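You operate a simulated robot arm through the tools that you are given. There is no shell and no other tool. Be economical: measure what you need, move in short steps, check, and stop when the job is done.

You are at the controls of a simulated two-armed robot. One attempt, no reset.

Task
Fetch the green rolled hat and set it on the top of the narrow table. Then press the rear on-off button to switch it off. Then put the cardboard tube from the roll tray in the small blue tote. Then take the brown sheet and put it on the wire rack. The order counts.

The check looks at the end state, three seconds after you hand in, the way a careful person would. Anything else that was tipped, shoved, dropped, spilled or broken makes it a failure. Flat cloth is picked up by pressing the open fingertips on it (5 to 10 N) and closing them slowly along it; thin cloth reads only 2 to 8 mm in the jaws.

Robot
Two 6-joint arms with two-finger grippers on one trunk, on a base that drives. Base frame: it is fixed to the floor where the robot stands at the start and does not move with it; the origin is under the middle of the robot, x ahead of it, y to its left, z up; the surface under the hand at the start is at about z = 0.76. Units: m, degrees, N and s.
The left shoulder is at the start at [0.07, 0.148, 1.352], the right one opposite. With the tool pointing down near the work surface each hand reaches from about 0.24 to 0.52 m from the robot's upright axis, wherever it stands, measured 20 degrees to its own side. Places, roughly: brown sheet (20x16x3 cm) [2.4, 3.8, 0.8]; cardboard tube (5x7x5 cm) [1.4, 0.2, 0.4]; green rolled hat [0.5, 0, 0.75]; rear on-off button [1.4, 0.1, 0.8]; small blue tote (13x15x5 cm) [1.3, -2.7, 0.8]; top of the narrow table [-2, -0.8, 0.7]; wire rack [2.7, 4, 0.9]. Payload 2.69 kg a hand.
The tool frame of a hand sits at the grasp point between the pads (the TCP): z along the fingers, y along the line on which they close. The tips reach 0.02 m beyond it. The gripper opens to 0.1 m. The gripper's body begins 0.063 m behind the TCP.
Orientation is that of the tool frame in the base frame, as a unit quaternion [w, x, y, z]. With the fingers straight down and closing along the base's y, the tool's x points along the base's -x, its y along +y and its z along -z.

Tools
- The arms move only by the tool play_rows. It takes "left_rows", "right_rows" or both (then of equal length, played together; a hand with none holds still); each is a list of rows, each a list of 7 numbers: the shift along the base's x, y, z in units of 50 mm (1.0 is 50 mm), then the turn, a rotation vector about the base's x, y, z in units of 8 degrees (1.0 is 8 degrees), then the opening in per cent of the stroke, from 0 (shut) to 100 (fully open). In form: [[x, y, z, rx, ry, rz, grip], ...]. A call has 1 to 10 rows; each row shifts and turns the commanded pose from where the row before left it. A call with a number of a shift or a turn outside -1 to 1 is refused whole. Rows are played at 5 a second. More than 0.05 m and 8.6 degrees between two rows, or a gripper value outside its range, and nothing of the call is played. Where a pose cannot be reached the arm comes as near as it can. A force on the tool above 40 N (or 10 N above the force at the start of the call, whichever is more), or a blocked arm, ends the call early, and 0.2 s more pass. Each finger travels about 0.045 m/s and halts on what it meets, pressing with about 41 N; the grip force reading is that of the motor and also rises with nothing between the fingers. The clock runs only during rows and for 0.2 s after the last one: add rows that do not move to give the fingers time. The reply holds the time, the measured pose of the TCP, the force on the tool along the base axes, the opening and the grip force, in the units named above and with some noise, with the torque about the TCP (base axes, N m) and any sound that the robot's microphone picked up.
- Cameras (640 x 400 px; columns grow to the right, rows downward): "scene" is now at [0.1167, -0.0047, 1.5448]; the picture's right is [-0.13, -0.99, 0.00], its down [-0.87, 0.11, -0.48] and it looks along [0.47, -0.06, -0.88] (base axes); focal length 252 px, centre (320, 200). "left" rides on the left gripper at [0.07, 0.018, -0.099] in its tool frame; the picture's right is [-0.26, 0.97, 0.00], its down [-0.75, -0.20, -0.63] and it looks along [-0.61, -0.16, 0.78] (tool axes); focal length 230 px, centre (320, 200). "right" rides on the right gripper at [0.07, -0.019, -0.099] in its tool frame; the picture's right is [0.26, 0.97, 0.00], its down [-0.75, 0.20, -0.63] and it looks along [-0.61, 0.16, 0.78] (tool axes); focal length 230 px, centre (320, 200). There is no depth. A picture from a camera that has moved, and an enlarged one, comes with that camera's place and axes in the base frame and with its lens.
- camera(camera): a new picture of that camera. It takes no simulated time.
- move_column(by): slides the trunk up (or, below 0, down) by that many m; the arms and the scene camera ride with it, the base frame stays. It gives what a move gives, with no picture.
- roll_base(legs): drives the robot by 1 to 6 legs, each [ahead, turn to the left] in m and degrees, along the robot's own axes; the way and the turn of a leg run together, so that a leg with both is an arc; at most 1.5 m and 180 degrees a leg. The arms and the cameras ride along, it lands a little off, and it stops where it bumps. It gives what a move gives.
- head_to(pan, tilt): turns the head with the scene camera to pan (to the left, within 86 degrees either way) and tilt (down, from -29 to 69), counted from straight ahead of the robot. It gives what a move gives.
- close_up(camera, box): a new picture of the part [left, top, right, bottom] of that camera's present view, enlarged. It takes no simulated time.
- hand_in(): hands the job in; it is judged then, once.

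Work in short steps. Places have to be worked out from the pictures, the camera data and where the tool is seen: move nearer, look again, correct. Check each grasp and each placing, and mend what went wrong. You have 165 turns and 118 pictures in all, those below and enlarged ones among them. Open the grippers and draw the arms clear of the work before you hand the job in, unless the task says otherwise; then end with one line.

The tools are called after "Emit:" as a command line: name --argument value ..., lists and objects as JSON in quotes. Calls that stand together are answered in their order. play_rows: Moves the arms, as the interface text tells. Its arguments: {"type":"object","properties":{"left_rows":{"type":"array","items":{"type":"array","items":{"type":"number"}}},"right_rows":{"type":"array","items":{"type":"array","items":{"type":"number"}}}},"required":[]} The other tools are called the same way: move_column (by) slides the trunk up or down; roll_base (legs) drives the base; head_to (pan, tilt) turns the head that bears the scene camera; camera (camera) takes a picture; close_up (camera, box) takes an enlarged picture of a part of a camera's view; hand_in () hands the job in.

At the start:

```text
t: 0.0
left_position: [0.5087, 0.1522, 0.973]
left_ee_rot: [-0.001, 0.0, 1.0, 0.0]
left_wrist_force: [-0.2, 0.1, -0.4]
left_torque: [-0.02, -0.01, 0.0]
left_gripper_width: 0.0998
left_grip_force: 0.1
right_position: [0.4624, -0.2527, 0.9721]
right_ee_rot: [0.001, 0.0, 1.0, -0.001]
right_wrist_force: [-0.2, -0.1, 1.3]
right_torque: [-0.02, 0.0, 0.0]
right_gripper_width: 0.1
right_grip_force: 0.0
trunk travel left (down, up): [-0.91, 0.03]
robot x, y, heading: [0.0021, -0.002, -0.1]
head pan, tilt: [-7.4, 61.6]
```

scene: 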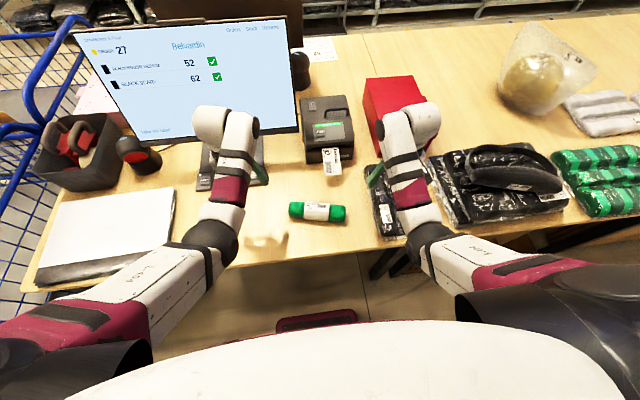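
right: 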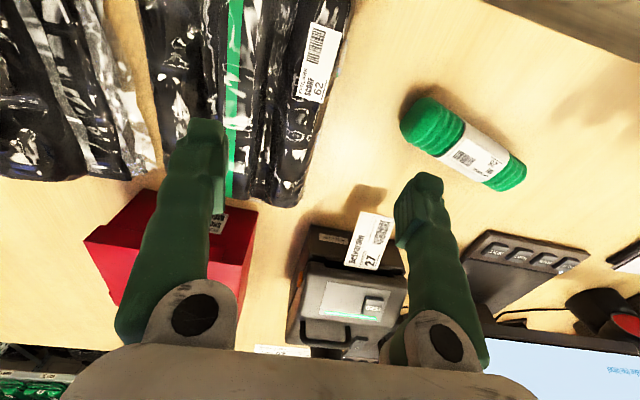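
left: 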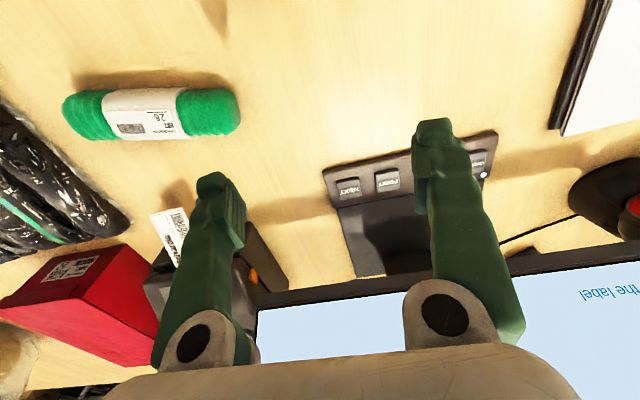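

The hat lies near [0.476, -0.04, 0.78], its long axis about 77° from x. I move the right hand over it at height and turn it +77° so the fingers close across the roll.

Emit:
play_rows --right_rows '[[0.03, 0.42, 0, 0, 0, 0.96, 100], [0.03, 0.42, 0, 0, 0, 0.96, 100], [0.03, 0.42, 0, 0, 0, 0.96, 100], [0.03, 0.42, 0, 0, 0, 0.96, 100], [0.03, 0.42, 0, 0, 0, 0.96, 100], [0.03, 0.42, 0, 0, 0, 0.96, 100], [0.03, 0.42, 0, 0, 0, 0.96, 100], [0.03, 0.42, 0, 0, 0, 0.96, 100], [0.03, 0.42, 0, 0, 0, 0.96, 100], [0.03, 0.42, 0, 0, 0, 0.96, 100]]'

Emit:
camera --camera "right"

```text
t: 2.4
left_position: [0.5082, 0.1523, 0.9724]
left_ee_rot: [0.0, 0.0, 1.0, 0.0]
left_wrist_force: [0.3, 0.1, 0.5]
left_torque: [0.02, 0.0, 0.0]
left_gripper_width: 0.0997
left_grip_force: 0.1
right_position: [0.4948, -0.1144, 0.9672]
right_ee_rot: [-0.022, -0.591, 0.805, -0.047]
right_wrist_force: [0.7, -0.4, -0.6]
right_torque: [0.0, -0.01, 0.0]
right_gripper_width: 0.1
right_grip_force: 0.1
trunk travel left (down, up): [-0.91, 0.03]
robot x, y, heading: [0.001, -0.0021, -0.0]
head pan, tilt: [-7.4, 61.6]
stopped in row 10 (right hand): the arm was blocked; the commanded pose is now the measured one
```

```text
114 pictures are left
camera right: at [0.4913, -0.1767, 1.0736], right [-1.0, 0.04, -0.02], down [0.02, 0.84, 0.55], along [0.04, 0.55, -0.84], focal length 230 px, centre (320, 200)
```

right: 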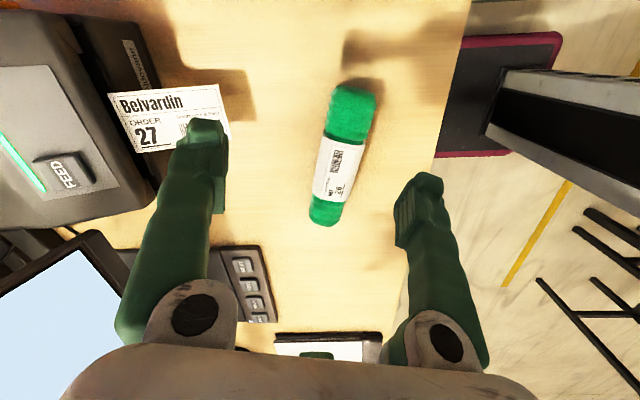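

The arm stopped about 6 cm short; the hat reads near [0.472, -0.05]. I try moving on in x first, then y, to see whether it was a momentary limit.

Emit:
play_rows --right_rows '[[-0.2, 0.2, 0, 0, 0, 0, 100], [-0.2, 0.3, 0, 0, 0, 0, 100], [0, 0.3, 0, 0, 0, 0, 100]]'

Emit:
camera --camera "scene"

```text
t: 3.4
left_position: [0.5086, 0.1529, 0.9717]
left_ee_rot: [0.001, 0.0, 1.0, 0.0]
left_wrist_force: [0.2, -0.2, 0.2]
left_torque: [0.03, 0.01, 0.04]
left_gripper_width: 0.0999
left_grip_force: 0.1
right_position: [0.4937, -0.1399, 0.9695]
right_ee_rot: [-0.043, -0.561, 0.821, -0.095]
right_wrist_force: [1.2, -0.2, -0.1]
right_torque: [-0.03, -0.03, -0.01]
right_gripper_width: 0.0999
right_grip_force: 0.0
trunk travel left (down, up): [-0.91, 0.03]
robot x, y, heading: [0.0002, 0.0015, 0.1]
head pan, tilt: [-7.4, 61.6]
stopped in row 3 (right hand): the arm was blocked; the commanded pose is now the measured one
```

```text
113 pictures are left
camera scene: at [0.1168, -0.0044, 1.5448], right [-0.13, -0.99, 0.0], down [-0.87, 0.11, -0.48], along [0.47, -0.06, -0.88], focal length 252 px, centre (320, 200)
```

scene: 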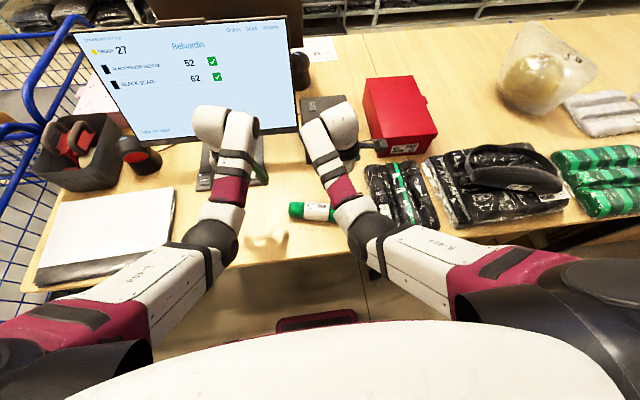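

The wrist is at a joint limit there. I turn the robot 15° left so the hat comes on the right hand's own side; both hands are well above everything at z 0.97.

Emit:
roll_base --legs '[[0, 15]]'

Emit:
camera --camera "right"

```text
t: 4.7
left_position: [0.4532, 0.2755, 0.9715]
left_ee_rot: [-0.001, -0.129, 0.992, 0.001]
left_wrist_force: [0.0, -0.5, -0.1]
left_torque: [0.03, -0.05, 0.0]
left_gripper_width: 0.1001
left_grip_force: 0.0
right_position: [0.512, -0.0125, 0.9674]
right_ee_rot: [-0.032, -0.661, 0.743, -0.098]
right_wrist_force: [-0.2, -0.4, -0.2]
right_torque: [-0.03, 0.02, 0.02]
right_gripper_width: 0.1
right_grip_force: 0.0
trunk travel left (down, up): [-0.91, 0.03]
robot x, y, heading: [0.0016, -0.0035, 14.7]
head pan, tilt: [-7.4, 61.6]
```

```text
112 pictures are left
camera right: at [0.5147, -0.0641, 1.0787], right [-0.99, -0.15, -0.05], down [-0.16, 0.87, 0.46], along [-0.02, 0.46, -0.89], focal length 230 px, centre (320, 200)
```

right: 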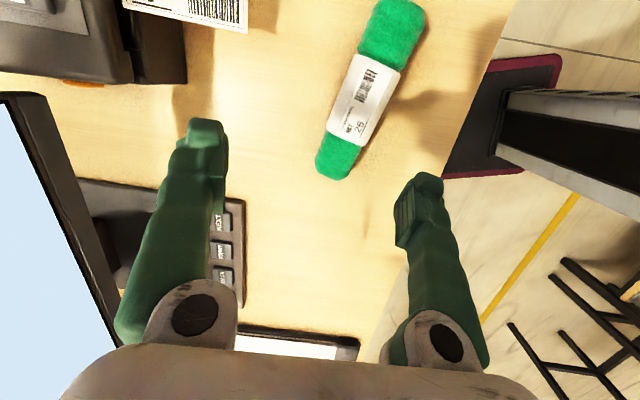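

Now the arm has room. I set the tool straight down at 77°, move over the hat centre [0.477, -0.05] and come down to z 0.87.

Emit:
play_rows --right_rows '[[-0.233, -0.25, 0, 0.46, 0.17, -0.28, 100], [-0.233, -0.25, 0, 0.46, 0.17, -0.28, 100], [-0.233, -0.25, 0, 0.46, 0.17, -0.28, 100], [0, 0, -0.65, 0, 0, 0, 100], [0, 0, -0.65, 0, 0, 0, 100], [0, 0, -0.65, 0, 0, 0, 100]]'

Emit:
camera --camera "right"

```text
t: 6.1
left_position: [0.453, 0.2776, 0.9704]
left_ee_rot: [-0.001, -0.129, 0.992, 0.0]
left_wrist_force: [-0.1, 0.6, -0.7]
left_torque: [-0.03, -0.02, 0.0]
left_gripper_width: 0.0998
left_grip_force: 0.2
right_position: [0.4782, -0.0498, 0.8676]
right_ee_rot: [-0.001, -0.62, 0.784, -0.002]
right_wrist_force: [1.1, 0.7, 0.1]
right_torque: [-0.01, 0.01, 0.01]
right_gripper_width: 0.0998
right_grip_force: 0.0
trunk travel left (down, up): [-0.91, 0.03]
robot x, y, heading: [0.0031, 0.0001, 15.0]
head pan, tilt: [-7.4, 61.6]
```

```text
111 pictures are left
camera right: at [0.4799, -0.1218, 0.9684], right [-1.0, -0.03, 0.0], down [-0.02, 0.78, 0.63], along [-0.02, 0.63, -0.78], focal length 230 px, centre (320, 200)
```

right: 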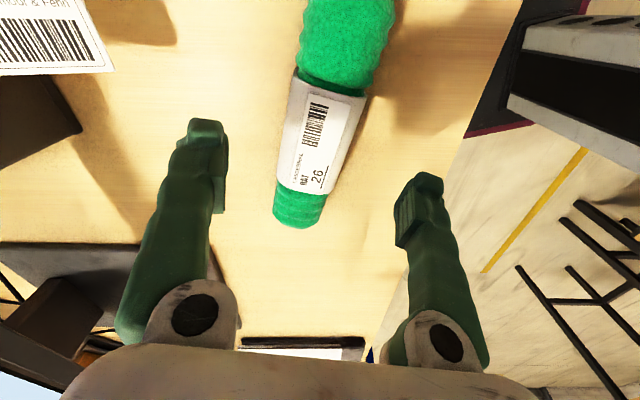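

Well aligned: the hat sits between the fingers. I lower to z 0.79 and close.

Emit:
play_rows --right_rows '[[0, 0, -0.5, 0, 0, 0, 100], [0, 0, -0.5, 0, 0, 0, 100], [0, 0, -0.53, 0, 0, 0, 100], [0, 0, 0, 0, 0, 0, 60], [0, 0, 0, 0, 0, 0, 40], [0, 0, 0, 0, 0, 0, 20], [0, 0, 0, 0, 0, 0, 10], [0, 0, 0, 0, 0, 0, 10]]'

Emit:
camera --camera "right"

```text
t: 7.9
left_position: [0.4518, 0.2769, 0.9719]
left_ee_rot: [-0.001, -0.129, 0.992, 0.0]
left_wrist_force: [0.4, 0.3, 0.1]
left_torque: [-0.01, 0.01, 0.01]
left_gripper_width: 0.1002
left_grip_force: 0.0
right_position: [0.4758, -0.0503, 0.7945]
right_ee_rot: [-0.002, -0.62, 0.784, -0.002]
right_wrist_force: [-0.3, 0.0, 0.4]
right_torque: [0.01, -0.05, -0.02]
right_gripper_width: 0.0545
right_grip_force: 40.6
trunk travel left (down, up): [-0.91, 0.03]
robot x, y, heading: [-0.0006, -0.0023, 14.8]
head pan, tilt: [-7.4, 61.6]
```

```text
110 pictures are left
camera right: at [0.4783, -0.1227, 0.8937], right [-1.0, -0.03, 0.0], down [-0.02, 0.78, 0.63], along [-0.02, 0.63, -0.78], focal length 230 px, centre (320, 200)
```

right: 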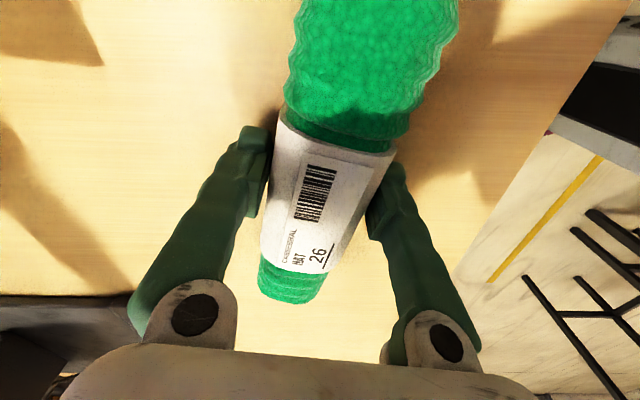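

The hat is held at 54 mm. I lift it straight up and look with the head for the way around.

Emit:
play_rows --right_rows '[[0, 0, 0.8, 0, 0, 0, 10], [0, 0, 0.9, 0, 0, 0, 10], [0, 0, 0.9, 0, 0, 0, 10], [0, 0, 0.9, 0, 0, 0, 10], [0, 0, 0.5, 0, 0, 0, 10]]'

Emit:
head_to --pan -86 --tilt 30

Emit:
camera --camera "scene"

Emit:
head_to --pan 0 --tilt 20

Emit:
camera --camera "scene"

Emit:
head_to --pan 86 --tilt 30

Emit:
camera --camera "scene"

```text
t: 9.1
left_position: [0.4525, 0.2775, 0.9717]
left_ee_rot: [-0.001, -0.129, 0.992, 0.0]
left_wrist_force: [-0.2, 1.1, 0.4]
left_torque: [0.02, -0.02, -0.01]
left_gripper_width: 0.1
left_grip_force: 0.1
right_position: [0.4817, -0.046, 0.9829]
right_ee_rot: [0.0, -0.62, 0.785, -0.002]
right_wrist_force: [0.2, 0.4, -0.8]
right_torque: [-0.02, -0.01, -0.03]
right_gripper_width: 0.0546
right_grip_force: 41.2
right hand out of reach, approached as far as the arm can: row 5
trunk travel left (down, up): [-0.91, 0.03]
robot x, y, heading: [-0.0006, 0.0003, 14.7]
head pan, tilt: [-7.4, 61.6]
```

```text
t: 10.6
left_position: [0.4507, 0.2776, 0.9724]
left_ee_rot: [0.0, -0.129, 0.992, 0.0]
left_wrist_force: [0.0, -0.3, -0.2]
left_torque: [-0.02, 0.05, -0.03]
left_gripper_width: 0.1002
left_grip_force: 0.1
right_position: [0.4815, -0.0464, 0.9808]
right_ee_rot: [-0.001, -0.62, 0.784, -0.002]
right_wrist_force: [0.1, -1.2, -1.6]
right_torque: [-0.03, 0.05, 0.0]
right_gripper_width: 0.0548
right_grip_force: 41.1
trunk travel left (down, up): [-0.91, 0.03]
robot x, y, heading: [0.0011, -0.0002, 14.7]
head pan, tilt: [-85.9, 30.0]
```

```text
109 pictures are left
camera scene: at [0.0802, -0.0691, 1.5887], right [-0.95, -0.32, 0.0], down [-0.16, 0.47, -0.87], along [0.28, -0.82, -0.5], focal length 252 px, centre (320, 200)
```

scene: 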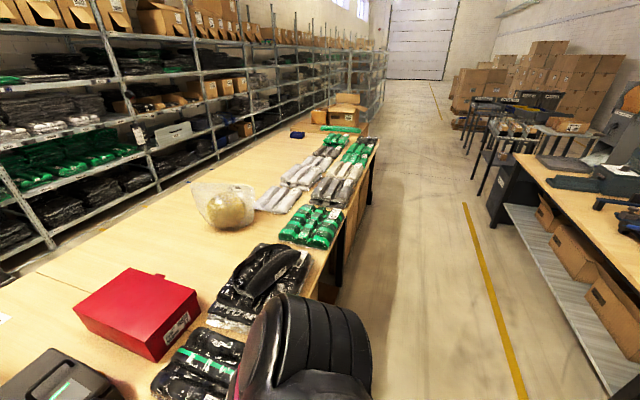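

```text
t: 12.2
left_position: [0.4516, 0.2766, 0.9728]
left_ee_rot: [0.0, -0.129, 0.992, 0.0]
left_wrist_force: [-1.0, 0.0, -0.2]
left_torque: [-0.01, -0.02, -0.01]
left_gripper_width: 0.1001
left_grip_force: 0.1
right_position: [0.4824, -0.0466, 0.9819]
right_ee_rot: [0.0, -0.62, 0.785, -0.003]
right_wrist_force: [-0.3, 0.0, -1.2]
right_torque: [-0.01, -0.01, -0.03]
right_gripper_width: 0.0546
right_grip_force: 40.9
trunk travel left (down, up): [-0.91, 0.03]
robot x, y, heading: [-0.0002, 0.0013, 14.6]
head pan, tilt: [0.0, 20.0]
```

```text
108 pictures are left
camera scene: at [0.141, 0.0401, 1.6047], right [0.25, -0.97, 0.0], down [-0.33, -0.09, -0.94], along [0.91, 0.24, -0.34], focal length 252 px, centre (320, 200)
```

scene: 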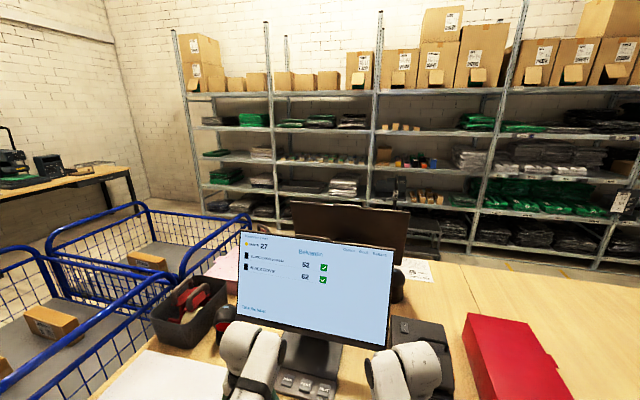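

```text
t: 13.8
left_position: [0.4525, 0.2763, 0.9726]
left_ee_rot: [0.0, -0.128, 0.992, 0.0]
left_wrist_force: [0.7, -0.6, 0.1]
left_torque: [-0.01, 0.03, -0.01]
left_gripper_width: 0.0998
left_grip_force: 0.1
right_position: [0.4819, -0.0456, 0.984]
right_ee_rot: [0.0, -0.62, 0.784, -0.003]
right_wrist_force: [-0.6, -0.4, 0.3]
right_torque: [-0.01, 0.0, 0.01]
right_gripper_width: 0.0545
right_grip_force: 41.1
trunk travel left (down, up): [-0.91, 0.03]
robot x, y, heading: [-0.0013, 0.0004, 14.7]
head pan, tilt: [85.9, 30.0]
```

```text
107 pictures are left
camera scene: at [0.0342, 0.1054, 1.5887], right [0.98, 0.18, 0.0], down [0.09, -0.49, -0.87], along [-0.16, 0.85, -0.5], focal length 252 px, centre (320, 200)
```

scene: 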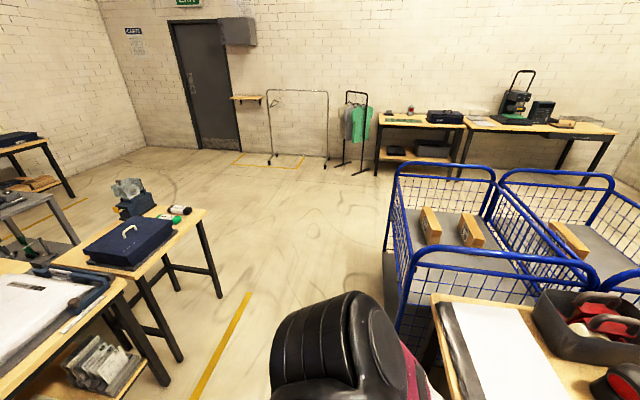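

Hat is held. I back away 0.4 m from the packing table and turn toward the rear side, where the narrow table should be, then look.

Emit:
roll_base --legs '[[-0.4, 0], [0, 150]]'

Emit:
head_to --pan 35 --tilt 30

Emit:
camera --camera "scene"

Emit:
head_to --pan -35 --tilt 30

Emit:
camera --camera "scene"

```text
t: 22.4
left_position: [-0.9143, -0.1038, 0.9718]
left_ee_rot: [0.0, 0.99, -0.143, 0.0]
left_wrist_force: [0.3, 0.6, 0.7]
left_torque: [0.0, -0.03, -0.05]
left_gripper_width: 0.0999
left_grip_force: 0.1
right_position: [-0.7729, 0.1885, 0.9829]
right_ee_rot: [-0.001, 0.922, 0.387, 0.001]
right_wrist_force: [0.1, -0.3, -0.1]
right_torque: [0.01, -0.01, 0.01]
right_gripper_width: 0.0543
right_grip_force: 41.2
trunk travel left (down, up): [-0.91, 0.03]
robot x, y, heading: [-0.3822, -0.0996, 163.4]
head pan, tilt: [85.9, 30.0]
```

```text
t: 23.6
left_position: [-0.9153, -0.1038, 0.9721]
left_ee_rot: [-0.001, 0.99, -0.143, 0.0]
left_wrist_force: [0.0, -0.2, 0.7]
left_torque: [0.0, -0.01, 0.02]
left_gripper_width: 0.1
left_grip_force: 0.0
right_position: [-0.7733, 0.1891, 0.982]
right_ee_rot: [-0.003, 0.922, 0.387, 0.0]
right_wrist_force: [-0.5, -0.1, -1.1]
right_torque: [-0.03, -0.02, -0.01]
right_gripper_width: 0.0545
right_grip_force: 41.4
trunk travel left (down, up): [-0.91, 0.03]
robot x, y, heading: [-0.384, -0.1026, 163.6]
head pan, tilt: [35.0, 30.0]
```

```text
106 pictures are left
camera scene: at [-0.5163, -0.1116, 1.5887], right [-0.32, 0.95, 0.0], down [0.47, 0.16, -0.87], along [-0.82, -0.28, -0.5], focal length 252 px, centre (320, 200)
```

scene: 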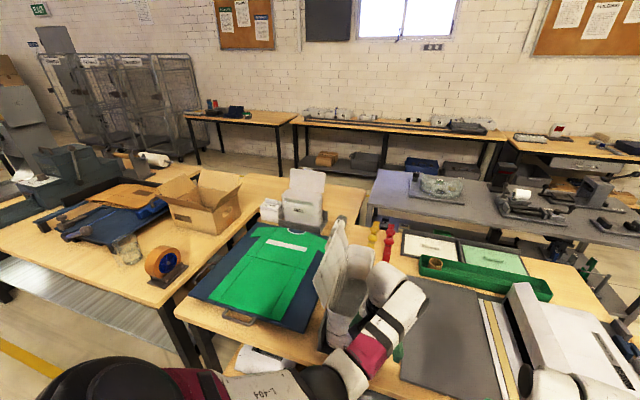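

```text
t: 25.0
left_position: [-0.9145, -0.1035, 0.9715]
left_ee_rot: [0.0, 0.99, -0.142, 0.0]
left_wrist_force: [0.0, -0.2, 0.4]
left_torque: [-0.01, 0.0, 0.02]
left_gripper_width: 0.1002
left_grip_force: 0.1
right_position: [-0.7724, 0.1888, 0.9825]
right_ee_rot: [-0.003, 0.922, 0.386, 0.001]
right_wrist_force: [0.3, -0.4, -1.1]
right_torque: [-0.04, -0.03, -0.01]
right_gripper_width: 0.0548
right_grip_force: 41.2
trunk travel left (down, up): [-0.91, 0.03]
robot x, y, heading: [-0.3833, -0.1012, 163.6]
head pan, tilt: [-35.0, 30.0]
```

```text
105 pictures are left
camera scene: at [-0.4872, -0.0121, 1.5887], right [0.78, 0.62, 0.0], down [0.31, -0.39, -0.87], along [-0.54, 0.68, -0.5], focal length 252 px, centre (320, 200)
```

scene: 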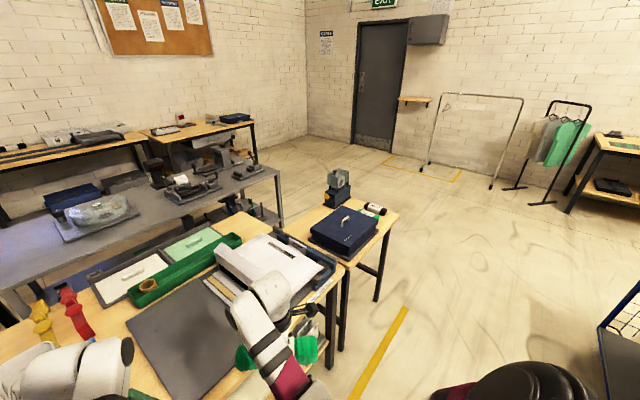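

Projecting [-2, -0.8, 0.7] falls at about pixel (296,195) of the first view, beside the white box. I enlarge that region from the same head pose.

Emit:
head_to --pan 35 --tilt 30

Emit:
close_up --camera "scene" --box '[160, 90, 420, 252]'

Emit:
head_to --pan 80 --tilt 20

Emit:
camera --camera "scene"

```text
t: 26.4
left_position: [-0.9152, -0.1034, 0.9719]
left_ee_rot: [-0.001, 0.99, -0.143, 0.0]
left_wrist_force: [0.1, 0.1, 0.0]
left_torque: [-0.01, 0.0, -0.01]
left_gripper_width: 0.1
left_grip_force: 0.1
right_position: [-0.7733, 0.1868, 0.9828]
right_ee_rot: [-0.001, 0.922, 0.387, 0.002]
right_wrist_force: [-1.1, -0.3, -0.8]
right_torque: [-0.01, -0.01, -0.01]
right_gripper_width: 0.0547
right_grip_force: 41.1
trunk travel left (down, up): [-0.91, 0.03]
robot x, y, heading: [-0.3823, -0.101, 163.6]
head pan, tilt: [35.0, 30.0]
```

```text
2.46 times, centred on (290, 171) of scene
camera zoom: at [-0.5164, -0.1114, 1.5887], right [-0.32, 0.95, 0.0], down [0.47, 0.16, -0.87], along [-0.82, -0.28, -0.5], focal length 619 px, centre (394, 271)
```

zoom: 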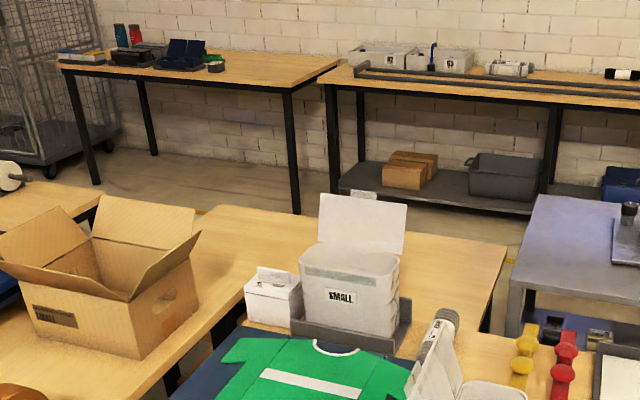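

```text
t: 27.5
left_position: [-0.9149, -0.1029, 0.9713]
left_ee_rot: [0.0, 0.99, -0.143, 0.0]
left_wrist_force: [-0.6, 0.3, -0.4]
left_torque: [0.03, 0.01, 0.0]
left_gripper_width: 0.1
left_grip_force: 0.1
right_position: [-0.7739, 0.1886, 0.9829]
right_ee_rot: [-0.002, 0.922, 0.387, 0.001]
right_wrist_force: [0.5, -0.7, -0.4]
right_torque: [0.01, -0.01, -0.03]
right_gripper_width: 0.0545
right_grip_force: 41.0
trunk travel left (down, up): [-0.91, 0.03]
robot x, y, heading: [-0.3854, -0.1035, 163.7]
head pan, tilt: [80.0, 20.0]
```

```text
103 pictures are left
camera scene: at [-0.4722, -0.166, 1.6047], right [-0.9, 0.45, 0.0], down [0.15, 0.31, -0.94], along [-0.42, -0.84, -0.34], focal length 252 px, centre (320, 200)
```

scene: 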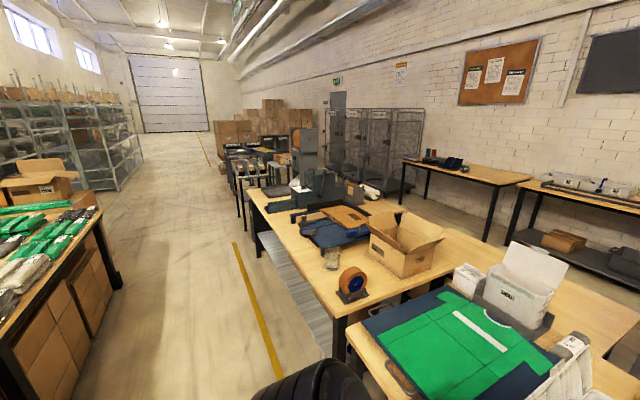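

The narrow table lies at about x −2.2…−1.74, y −1.35…−0.3, behind the front tables and reachable from the aisle beyond. I drive up the corridor along +y to y≈2, then turn left, and look.

Emit:
roll_base --legs '[[0, -73.6], [1.05, 0], [1.05, 0], [0, 90]]'

Emit:
head_to --pan 25 --tilt 30

Emit:
camera --camera "scene"

```text
t: 45.0
left_position: [-0.8919, 1.8839, 0.9722]
left_ee_rot: [-0.001, 1.0, -0.017, -0.001]
left_wrist_force: [1.0, 1.1, 0.0]
left_torque: [0.01, -0.05, -0.04]
left_gripper_width: 0.0998
left_grip_force: 0.0
right_position: [-0.8274, 2.1994, 0.9833]
right_ee_rot: [-0.001, 0.867, 0.499, 0.001]
right_wrist_force: [-0.3, 1.0, -0.8]
right_torque: [0.02, -0.04, 0.02]
right_gripper_width: 0.0546
right_grip_force: 40.4
trunk travel left (down, up): [-0.91, 0.03]
robot x, y, heading: [-0.3808, 2.0181, 178.3]
head pan, tilt: [80.0, 20.0]
```

```text
t: 46.2
left_position: [-0.8925, 1.8835, 0.9726]
left_ee_rot: [0.0, 1.0, -0.016, -0.001]
left_wrist_force: [0.3, -0.2, 0.2]
left_torque: [0.01, 0.0, -0.03]
left_gripper_width: 0.0998
left_grip_force: 0.1
right_position: [-0.8276, 2.2001, 0.9829]
right_ee_rot: [-0.002, 0.867, 0.499, 0.0]
right_wrist_force: [0.2, 0.3, -1.4]
right_torque: [0.0, 0.0, 0.0]
right_gripper_width: 0.0547
right_grip_force: 40.7
trunk travel left (down, up): [-0.91, 0.03]
robot x, y, heading: [-0.3787, 2.0166, 178.3]
head pan, tilt: [25.0, 30.0]
```

```text
102 pictures are left
camera scene: at [-0.5098, 1.9878, 1.5887], right [-0.39, 0.92, 0.0], down [0.46, 0.2, -0.87], along [-0.8, -0.34, -0.5], focal length 252 px, centre (320, 200)
```

scene: 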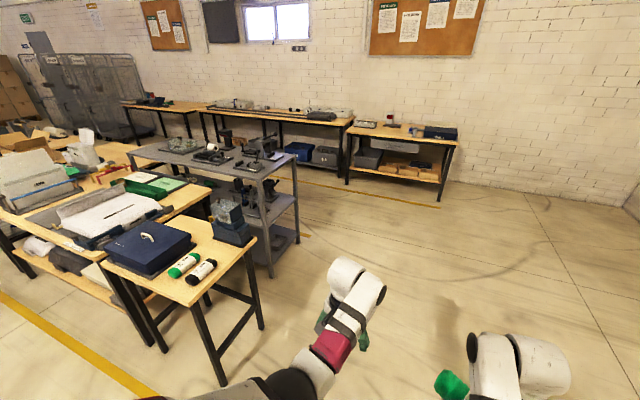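

The way is clear: gray table ends at y≈1.05, aisle spans x −2.3…−3.5. I drive to x≈−2.85 and turn to face −y, then look down the aisle.

Emit:
roll_base --legs '[[1.25, 0], [1.22, 0], [0, 91.7]]'

Emit:
head_to --pan 15 --tilt 25

Emit:
camera --camera "scene"

```text
t: 62.1
left_position: [-2.7038, 1.5933, 0.9719]
left_ee_rot: [0.0, 0.719, 0.695, 0.0]
left_wrist_force: [0.1, -0.3, 0.9]
left_torque: [-0.03, 0.01, 0.01]
left_gripper_width: 0.0998
left_grip_force: 0.0
right_position: [-3.0204, 1.6575, 0.9828]
right_ee_rot: [-0.002, 0.258, 0.966, 0.0]
right_wrist_force: [-0.1, 0.1, -1.1]
right_torque: [-0.01, -0.01, 0.02]
right_gripper_width: 0.0546
right_grip_force: 40.7
trunk travel left (down, up): [-0.91, 0.03]
robot x, y, heading: [-2.8356, 2.108, -91.7]
head pan, tilt: [25.0, 30.0]
```

```text
t: 62.9
left_position: [-2.7027, 1.592, 0.9719]
left_ee_rot: [0.0, 0.719, 0.695, 0.0]
left_wrist_force: [-0.7, 1.1, 0.4]
left_torque: [0.01, 0.03, 0.01]
left_gripper_width: 0.0998
left_grip_force: 0.1
right_position: [-3.019, 1.6583, 0.9818]
right_ee_rot: [-0.003, 0.259, 0.966, 0.0]
right_wrist_force: [0.3, -0.5, -1.6]
right_torque: [0.02, 0.02, 0.03]
right_gripper_width: 0.0546
right_grip_force: 41.2
trunk travel left (down, up): [-0.91, 0.03]
robot x, y, heading: [-2.84, 2.1044, -91.7]
head pan, tilt: [15.0, 25.0]
```

```text
101 pictures are left
camera scene: at [-2.8163, 1.9695, 1.5966], right [-0.97, -0.23, 0.0], down [-0.1, 0.41, -0.91], along [0.21, -0.88, -0.42], focal length 252 px, centre (320, 200)
```

scene: 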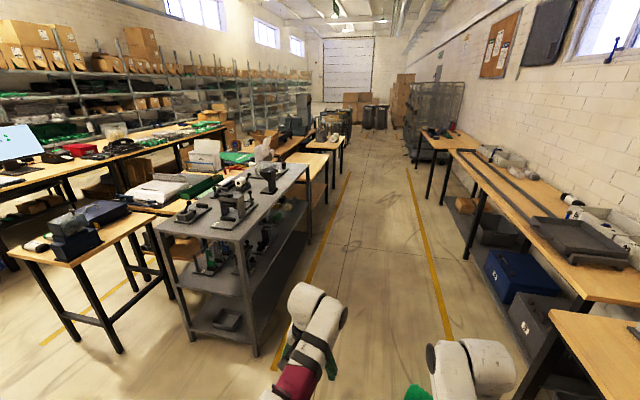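

Aisle is clear. I drive down it to y≈−0.6 and turn to face the narrow table (+x).

Emit:
roll_base --legs '[[0, 3.7], [1.35, 0], [1.35, 0], [0, 88]]'

Emit:
head_to --pan 0 --tilt 45

Emit:
camera --camera "scene"

```text
t: 80.0
left_position: [-2.2349, -0.4103, 0.9733]
left_ee_rot: [-0.001, 0.001, 1.0, 0.0]
left_wrist_force: [-0.6, 0.5, -0.1]
left_torque: [0.0, -0.01, -0.01]
left_gripper_width: 0.1004
left_grip_force: 0.0
right_position: [-2.2883, -0.7298, 0.9828]
right_ee_rot: [-0.001, -0.513, 0.858, -0.002]
right_wrist_force: [0.3, -0.3, 0.4]
right_torque: [-0.01, -0.01, 0.02]
right_gripper_width: 0.0544
right_grip_force: 41.4
trunk travel left (down, up): [-0.91, 0.03]
robot x, y, heading: [-2.7431, -0.5621, -0.2]
head pan, tilt: [15.0, 25.0]
```

```text
t: 80.8
left_position: [-2.2332, -0.4095, 0.9718]
left_ee_rot: [0.0, 0.0, 1.0, 0.0]
left_wrist_force: [-0.2, 0.9, -0.5]
left_torque: [-0.03, -0.01, 0.01]
left_gripper_width: 0.0999
left_grip_force: 0.1
right_position: [-2.289, -0.7299, 0.9817]
right_ee_rot: [-0.001, -0.514, 0.858, -0.002]
right_wrist_force: [-0.1, -0.4, 0.1]
right_torque: [-0.03, 0.01, 0.03]
right_gripper_width: 0.0545
right_grip_force: 40.9
trunk travel left (down, up): [-0.91, 0.03]
robot x, y, heading: [-2.7436, -0.5648, -0.1]
head pan, tilt: [0.0, 45.0]
```

```text
100 pictures are left
camera scene: at [-2.6087, -0.5578, 1.5661], right [0.0, -1.0, 0.0], down [-0.71, 0.0, -0.71], along [0.71, 0.0, -0.71], focal length 252 px, centre (320, 200)
```

scene: 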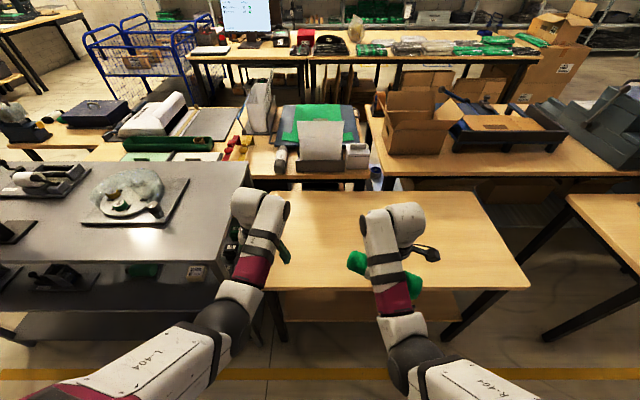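

The narrow table top is empty, edges x −2.21…−1.74, y −0.3…−1.27. I roll ahead 0.18 m, which brings the hat over it.

Emit:
roll_base --legs '[[0.18, 0]]'

Emit:
play_rows --right_rows '[[0, 0, -0.8, 0, 0, 0, 10], [0, 0, -0.8, 0, 0, 0, 10], [0.3, 0, -0.5, 0, 0, 0, 10], [0.3, 0, -0.4, 0, 0, 0, 10]]'

Emit:
camera --camera "right"

Emit:
camera --camera "scene"

```text
t: 82.3
left_position: [-2.0606, -0.4109, 0.9749]
left_ee_rot: [0.001, 0.001, 1.0, 0.001]
left_wrist_force: [-0.1, 0.1, -0.2]
left_torque: [0.0, -0.02, 0.0]
left_gripper_width: 0.1001
left_grip_force: 0.0
right_position: [-2.1136, -0.7287, 0.9835]
right_ee_rot: [0.001, -0.513, 0.858, -0.002]
right_wrist_force: [-0.2, -0.4, -1.2]
right_torque: [0.01, -0.07, 0.0]
right_gripper_width: 0.0548
right_grip_force: 41.5
trunk travel left (down, up): [-0.91, 0.03]
robot x, y, heading: [-2.5639, -0.5604, -0.0]
head pan, tilt: [0.0, 45.0]
```

```text
t: 83.3
left_position: [-2.0544, -0.4098, 0.9712]
left_ee_rot: [-0.001, 0.0, 1.0, 0.0]
left_wrist_force: [0.3, -0.8, -0.1]
left_torque: [0.01, 0.02, -0.03]
left_gripper_width: 0.0998
left_grip_force: 0.1
right_position: [-2.0801, -0.7284, 0.8575]
right_ee_rot: [-0.001, -0.514, 0.858, -0.001]
right_wrist_force: [-0.4, -0.2, -1.4]
right_torque: [-0.04, -0.01, -0.01]
right_gripper_width: 0.0545
right_grip_force: 41.1
trunk travel left (down, up): [-0.91, 0.03]
robot x, y, heading: [-2.5665, -0.5609, -0.2]
head pan, tilt: [0.0, 45.0]
```

```text
99 pictures are left
camera right: at [-2.0955, -0.7985, 0.957], right [-0.97, 0.23, 0.0], down [0.18, 0.76, 0.63], along [0.14, 0.61, -0.78], focal length 230 px, centre (320, 200)
```

right: 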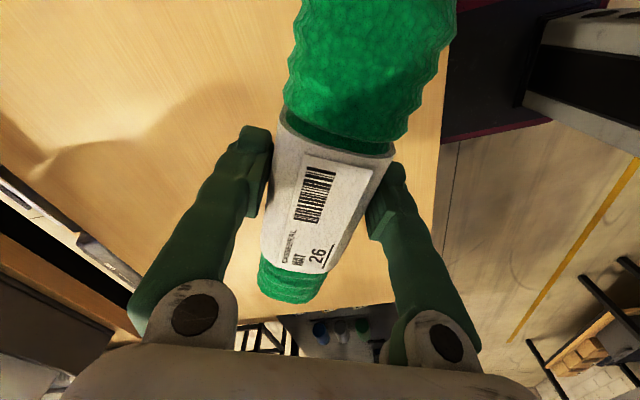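

```text
98 pictures are left
camera scene: at [-2.4283, -0.5582, 1.5658], right [0.0, -1.0, 0.0], down [-0.71, 0.0, -0.71], along [0.71, 0.0, -0.71], focal length 252 px, centre (320, 200)
```

scene: 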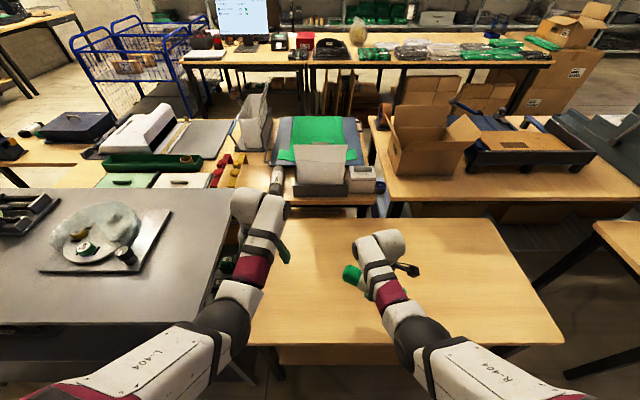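

I move 4 cm further over the top, then lower in small steps, watching the vertical force.

Emit:
play_rows --right_rows '[[0.4, 0, -0.3, 0, 0, 0, 10], [0.4, 0, -0.4, 0, 0, 0, 10], [0, 0, -0.4, 0, 0, 0, 10], [0, 0, -0.2, 0, 0, 0, 10]]'

Emit:
camera --camera "right"

```text
t: 84.3
left_position: [-2.0568, -0.4117, 0.9725]
left_ee_rot: [0.0, 0.001, 1.0, 0.0]
left_wrist_force: [0.2, -0.4, 0.0]
left_torque: [0.01, 0.02, 0.01]
left_gripper_width: 0.0998
left_grip_force: 0.1
right_position: [-2.0709, -0.7443, 0.822]
right_ee_rot: [0.0, -0.513, 0.858, -0.003]
right_wrist_force: [-0.2, -0.4, -0.1]
right_torque: [-0.01, -0.03, 0.01]
right_gripper_width: 0.0548
right_grip_force: 40.9
right hand out of reach, approached as far as the arm can: row 2, 3, 4
trunk travel left (down, up): [-0.91, 0.03]
robot x, y, heading: [-2.5677, -0.56, -0.1]
head pan, tilt: [0.0, 45.0]
```

```text
97 pictures are left
camera right: at [-2.0864, -0.8137, 0.9216], right [-0.97, 0.23, 0.0], down [0.18, 0.76, 0.63], along [0.15, 0.61, -0.78], focal length 230 px, centre (320, 200)
```

right: 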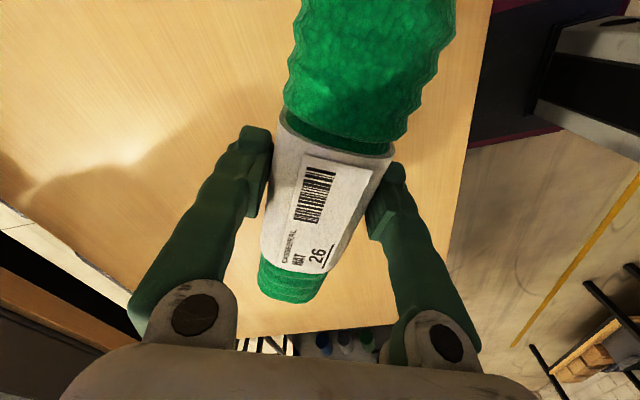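

At the reach limit. I ease back in x about 3.5 cm (commanded) and continue down.

Emit:
play_rows --right_rows '[[-0.9, 0, 0, 0, 0, 0, 10], [0, 0, -0.2, 0, 0, 0, 10], [0, 0, -0.2, 0, 0, 0, 10]]'

Emit:
camera --camera "right"

```text
t: 85.1
left_position: [-2.0543, -0.4092, 0.9708]
left_ee_rot: [-0.001, 0.0, 1.0, 0.0]
left_wrist_force: [0.7, 0.8, -0.4]
left_torque: [-0.03, -0.03, 0.01]
left_gripper_width: 0.1
left_grip_force: 0.1
right_position: [-2.1151, -0.7435, 0.801]
right_ee_rot: [-0.003, -0.514, 0.858, -0.002]
right_wrist_force: [-0.2, -1.0, 0.0]
right_torque: [-0.01, 0.03, 0.03]
right_gripper_width: 0.0548
right_grip_force: 40.8
trunk travel left (down, up): [-0.91, 0.03]
robot x, y, heading: [-2.5645, -0.5623, -0.4]
head pan, tilt: [0.0, 45.0]
```

```text
96 pictures are left
camera right: at [-2.1308, -0.814, 0.9007], right [-0.97, 0.23, 0.0], down [0.18, 0.76, 0.63], along [0.14, 0.61, -0.78], focal length 230 px, centre (320, 200)
```

right: 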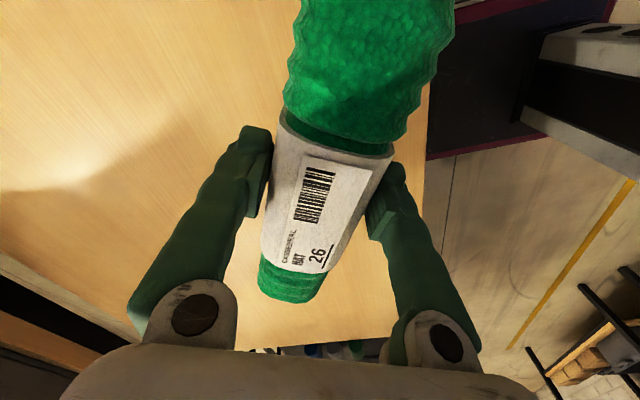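

I shift 2 cm inward for margin from the edge and continue down.

Emit:
play_rows --right_rows '[[0.4, 0.2, 0, 0, 0, 0, 10], [0, 0, -0.2, 0, 0, 0, 10], [0, 0, -0.2, 0, 0, 0, 10], [0, 0, -0.1, 0, 0, 0, 10]]'

Emit:
camera --camera "right"

```text
t: 86.1
left_position: [-2.0565, -0.4105, 0.9728]
left_ee_rot: [0.0, 0.0, 1.0, 0.0]
left_wrist_force: [0.0, -0.5, -0.6]
left_torque: [0.01, -0.01, -0.01]
left_gripper_width: 0.1003
left_grip_force: 0.0
right_position: [-2.098, -0.7365, 0.7889]
right_ee_rot: [-0.001, -0.513, 0.858, -0.001]
right_wrist_force: [0.0, -0.4, -0.7]
right_torque: [-0.01, 0.02, 0.0]
right_gripper_width: 0.0545
right_grip_force: 41.4
right hand out of reach, approached as far as the arm can: row 3, 4
trunk travel left (down, up): [-0.91, 0.03]
robot x, y, heading: [-2.5658, -0.5626, -0.1]
head pan, tilt: [0.0, 45.0]
```

```text
95 pictures are left
camera right: at [-2.1144, -0.8067, 0.8892], right [-0.97, 0.23, 0.0], down [0.18, 0.76, 0.63], along [0.14, 0.61, -0.78], focal length 230 px, centre (320, 200)
```

right: 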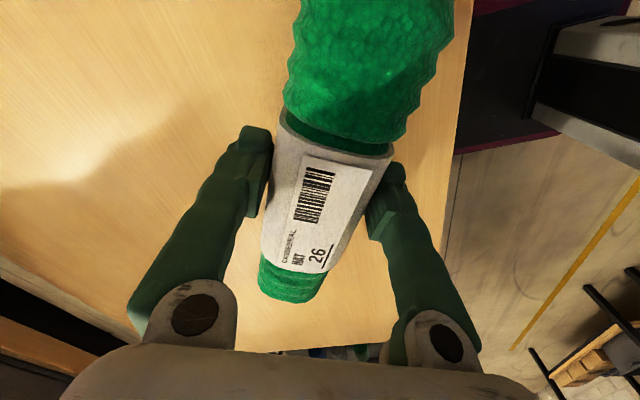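

I use the trunk for the rest: down 2 cm and check force.

Emit:
move_column --by -0.02

Emit:
camera --camera "right"

```text
t: 86.8
left_position: [-2.0559, -0.4088, 0.9518]
left_ee_rot: [0.0, 0.001, 1.0, 0.0]
left_wrist_force: [0.5, 0.1, 0.2]
left_torque: [-0.01, 0.01, 0.04]
left_gripper_width: 0.1001
left_grip_force: 0.0
right_position: [-2.0984, -0.7359, 0.7706]
right_ee_rot: [-0.002, -0.513, 0.858, -0.002]
right_wrist_force: [0.0, 0.5, -0.9]
right_torque: [-0.02, -0.03, 0.01]
right_gripper_width: 0.0544
right_grip_force: 41.1
trunk travel left (down, up): [-0.89, 0.05]
robot x, y, heading: [-2.5632, -0.5632, -0.0]
head pan, tilt: [0.0, 45.0]
```

```text
94 pictures are left
camera right: at [-2.114, -0.8067, 0.8689], right [-0.97, 0.23, 0.0], down [0.18, 0.76, 0.63], along [0.14, 0.61, -0.78], focal length 230 px, centre (320, 200)
```

right: 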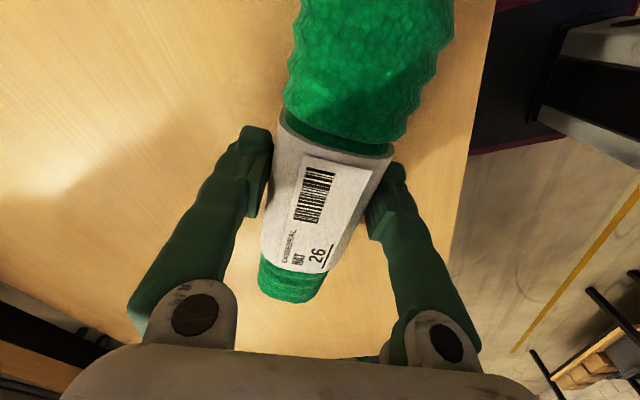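

Table top seems at z≈0.70–0.72, so contact should come at TCP ≈0.74. Down 2 cm more, then 1 cm.

Emit:
move_column --by -0.02

Emit:
move_column --by -0.007

Emit:
camera --camera "right"

```text
t: 87.3
left_position: [-2.0582, -0.4091, 0.9366]
left_ee_rot: [0.001, 0.001, 1.0, -0.001]
left_wrist_force: [-0.6, -0.6, 0.2]
left_torque: [0.01, 0.02, -0.03]
left_gripper_width: 0.0999
left_grip_force: 0.1
right_position: [-2.0984, -0.7362, 0.7545]
right_ee_rot: [-0.003, -0.514, 0.858, -0.001]
right_wrist_force: [-6.3, -0.5, 9.3]
right_torque: [0.51, -0.19, 0.22]
right_gripper_width: 0.0547
right_grip_force: 40.9
trunk travel left (down, up): [-0.873, 0.067]
robot x, y, heading: [-2.5662, -0.564, -0.2]
head pan, tilt: [0.0, 45.0]
stopped: the force on the tool passed its limit at 50 N (the readings are from after the stop); the commanded pose is now the measured one
```

```text
t: 87.9
left_position: [-2.0606, -0.4109, 0.9315]
left_ee_rot: [0.003, 0.002, 1.0, 0.0]
left_wrist_force: [0.1, 0.3, 0.2]
left_torque: [-0.03, 0.02, 0.01]
left_gripper_width: 0.1001
left_grip_force: 0.1
right_position: [-2.0995, -0.7366, 0.7545]
right_ee_rot: [0.0, -0.515, 0.857, -0.006]
right_wrist_force: [-14.3, 3.5, 31.8]
right_torque: [-0.1, 0.82, 0.1]
right_gripper_width: 0.0545
right_grip_force: 40.8
trunk travel left (down, up): [-0.867, 0.073]
robot x, y, heading: [-2.5668, -0.5649, -0.2]
head pan, tilt: [0.0, 45.0]
stopped: the force on the tool passed its limit at 42 N (the readings are from after the stop); the commanded pose is now the measured one
```

```text
93 pictures are left
camera right: at [-2.1154, -0.806, 0.8548], right [-0.97, 0.23, -0.01], down [0.17, 0.76, 0.62], along [0.15, 0.6, -0.78], focal length 230 px, centre (320, 200)
```

right: 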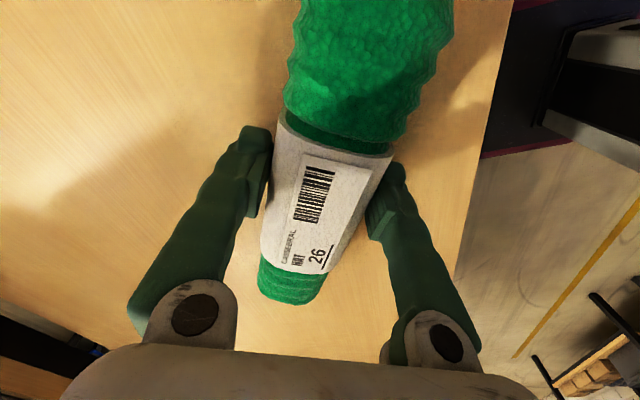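

Contact: the hat rests on the top (table ≈0.72). I relieve the pressure by 6 mm, open, and rise.

Emit:
move_column --by 0.006

Emit:
play_rows --right_rows '[[0, 0, 0, 0, 0, 0, 60], [0, 0, 0, 0, 0, 0, 70], [0, 0, 0, 0, 0, 0, 80], [0, 0, 0, 0, 0, 0, 90], [0, 0, 0, 0, 0, 0, 100], [0, 0, 0, 0, 0, 0, 100]]'

Emit:
camera --camera "right"

```text
t: 88.4
left_position: [-2.056, -0.4117, 0.9352]
left_ee_rot: [0.0, 0.0, 1.0, 0.001]
left_wrist_force: [0.0, 0.9, 0.0]
left_torque: [0.02, 0.01, -0.02]
left_gripper_width: 0.0999
left_grip_force: 0.1
right_position: [-2.0949, -0.7382, 0.7554]
right_ee_rot: [-0.001, -0.514, 0.858, -0.004]
right_wrist_force: [-0.4, -0.3, -0.5]
right_torque: [-0.05, -0.01, 0.0]
right_gripper_width: 0.0547
right_grip_force: 41.1
trunk travel left (down, up): [-0.873, 0.067]
robot x, y, heading: [-2.5609, -0.5611, 0.2]
head pan, tilt: [0.0, 45.0]
```

```text
t: 89.8
left_position: [-2.0565, -0.4099, 0.9356]
left_ee_rot: [0.0, 0.002, 1.0, 0.0]
left_wrist_force: [0.4, -0.5, -0.1]
left_torque: [0.01, 0.02, 0.03]
left_gripper_width: 0.1003
left_grip_force: 0.1
right_position: [-2.0945, -0.7376, 0.7561]
right_ee_rot: [0.0, -0.514, 0.858, -0.005]
right_wrist_force: [0.5, 0.3, 0.5]
right_torque: [0.01, 0.01, -0.02]
right_gripper_width: 0.0998
right_grip_force: 0.1
trunk travel left (down, up): [-0.873, 0.067]
robot x, y, heading: [-2.5668, -0.5625, -0.2]
head pan, tilt: [0.0, 45.0]
```

```text
92 pictures are left
camera right: at [-2.1108, -0.8074, 0.8566], right [-0.97, 0.23, 0.0], down [0.17, 0.76, 0.62], along [0.15, 0.61, -0.78], focal length 230 px, centre (320, 200)
```

right: 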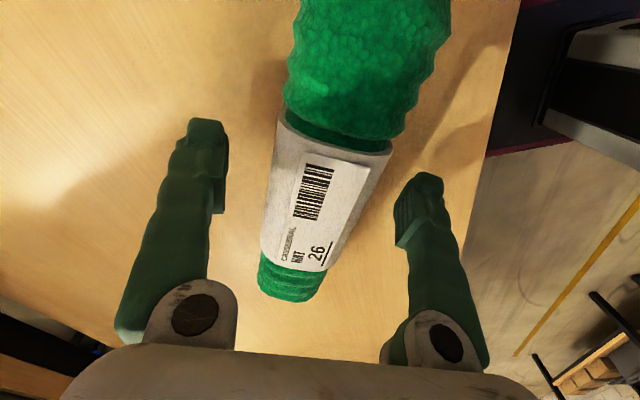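

Released and standing still. I raise straight up, then turn the right hand back to neutral.

Emit:
move_column --by 0.06

Emit:
play_rows --right_rows '[[0, 0, 0.8, 0, 0, 0, 100], [0, 0, 0.8, 0, 0, 0, 100], [-0.2, 0, 0.5, 0, 0, -0.97, 100], [-0.2, 0, 0.3, 0, 0, -0.97, 100], [-0.2, 0, 0, 0, 0, -0.97, 100], [-0.2, 0, 0, 0, 0, -0.97, 100], [0, 0, 0, 0, 0, -0.97, 100], [0, 0, 0, 0, 0, -0.97, 100], [0, 0, 0, 0, 0, -0.97, 100], [0, 0, 0, 0, 0, -0.97, 100]]'

Emit:
head_to --pan -8 --tilt 45

Emit:
camera --camera "scene"

```text
t: 90.8
left_position: [-2.0567, -0.4107, 0.9958]
left_ee_rot: [0.0, 0.001, 1.0, 0.0]
left_wrist_force: [0.6, 0.4, 0.1]
left_torque: [0.0, -0.01, -0.01]
left_gripper_width: 0.1002
left_grip_force: 0.1
right_position: [-2.0948, -0.738, 0.8162]
right_ee_rot: [-0.001, -0.514, 0.858, -0.005]
right_wrist_force: [0.5, 0.2, -0.6]
right_torque: [-0.01, 0.0, 0.02]
right_gripper_width: 0.1
right_grip_force: 0.1
trunk travel left (down, up): [-0.933, 0.007]
robot x, y, heading: [-2.5641, -0.561, -0.1]
head pan, tilt: [0.0, 45.0]
```

```text
t: 93.0
left_position: [-2.0552, -0.411, 0.9953]
left_ee_rot: [0.0, 0.001, 1.0, 0.0]
left_wrist_force: [-0.2, 0.0, -0.1]
left_torque: [0.03, 0.01, -0.03]
left_gripper_width: 0.1002
left_grip_force: 0.0
right_position: [-2.1351, -0.7362, 0.9356]
right_ee_rot: [-0.005, 0.003, 1.0, -0.003]
right_wrist_force: [1.0, 0.4, 0.8]
right_torque: [-0.04, -0.02, -0.04]
right_gripper_width: 0.1
right_grip_force: 0.0
trunk travel left (down, up): [-0.933, 0.007]
robot x, y, heading: [-2.5635, -0.5612, -0.3]
head pan, tilt: [0.0, 45.0]
```

```text
t: 93.7
left_position: [-2.0556, -0.4113, 0.9948]
left_ee_rot: [0.0, 0.001, 1.0, 0.0]
left_wrist_force: [0.6, 0.3, -0.3]
left_torque: [0.02, 0.0, -0.01]
left_gripper_width: 0.1
left_grip_force: 0.1
right_position: [-2.1347, -0.7362, 0.9359]
right_ee_rot: [-0.003, 0.001, 1.0, -0.003]
right_wrist_force: [-0.3, -0.3, -0.3]
right_torque: [0.02, -0.02, 0.01]
right_gripper_width: 0.0999
right_grip_force: 0.0
trunk travel left (down, up): [-0.933, 0.007]
robot x, y, heading: [-2.566, -0.5617, -0.3]
head pan, tilt: [-8.0, 45.0]
```

```text
91 pictures are left
camera scene: at [-2.4318, -0.5697, 1.5891], right [-0.14, -0.99, 0.0], down [-0.7, 0.1, -0.71], along [0.7, -0.1, -0.71], focal length 252 px, centre (320, 200)
```

scene: 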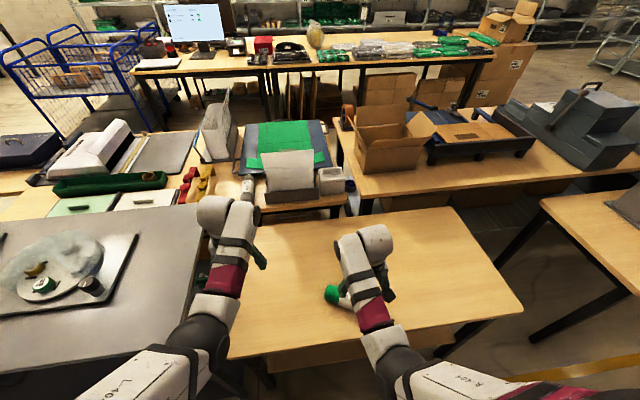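

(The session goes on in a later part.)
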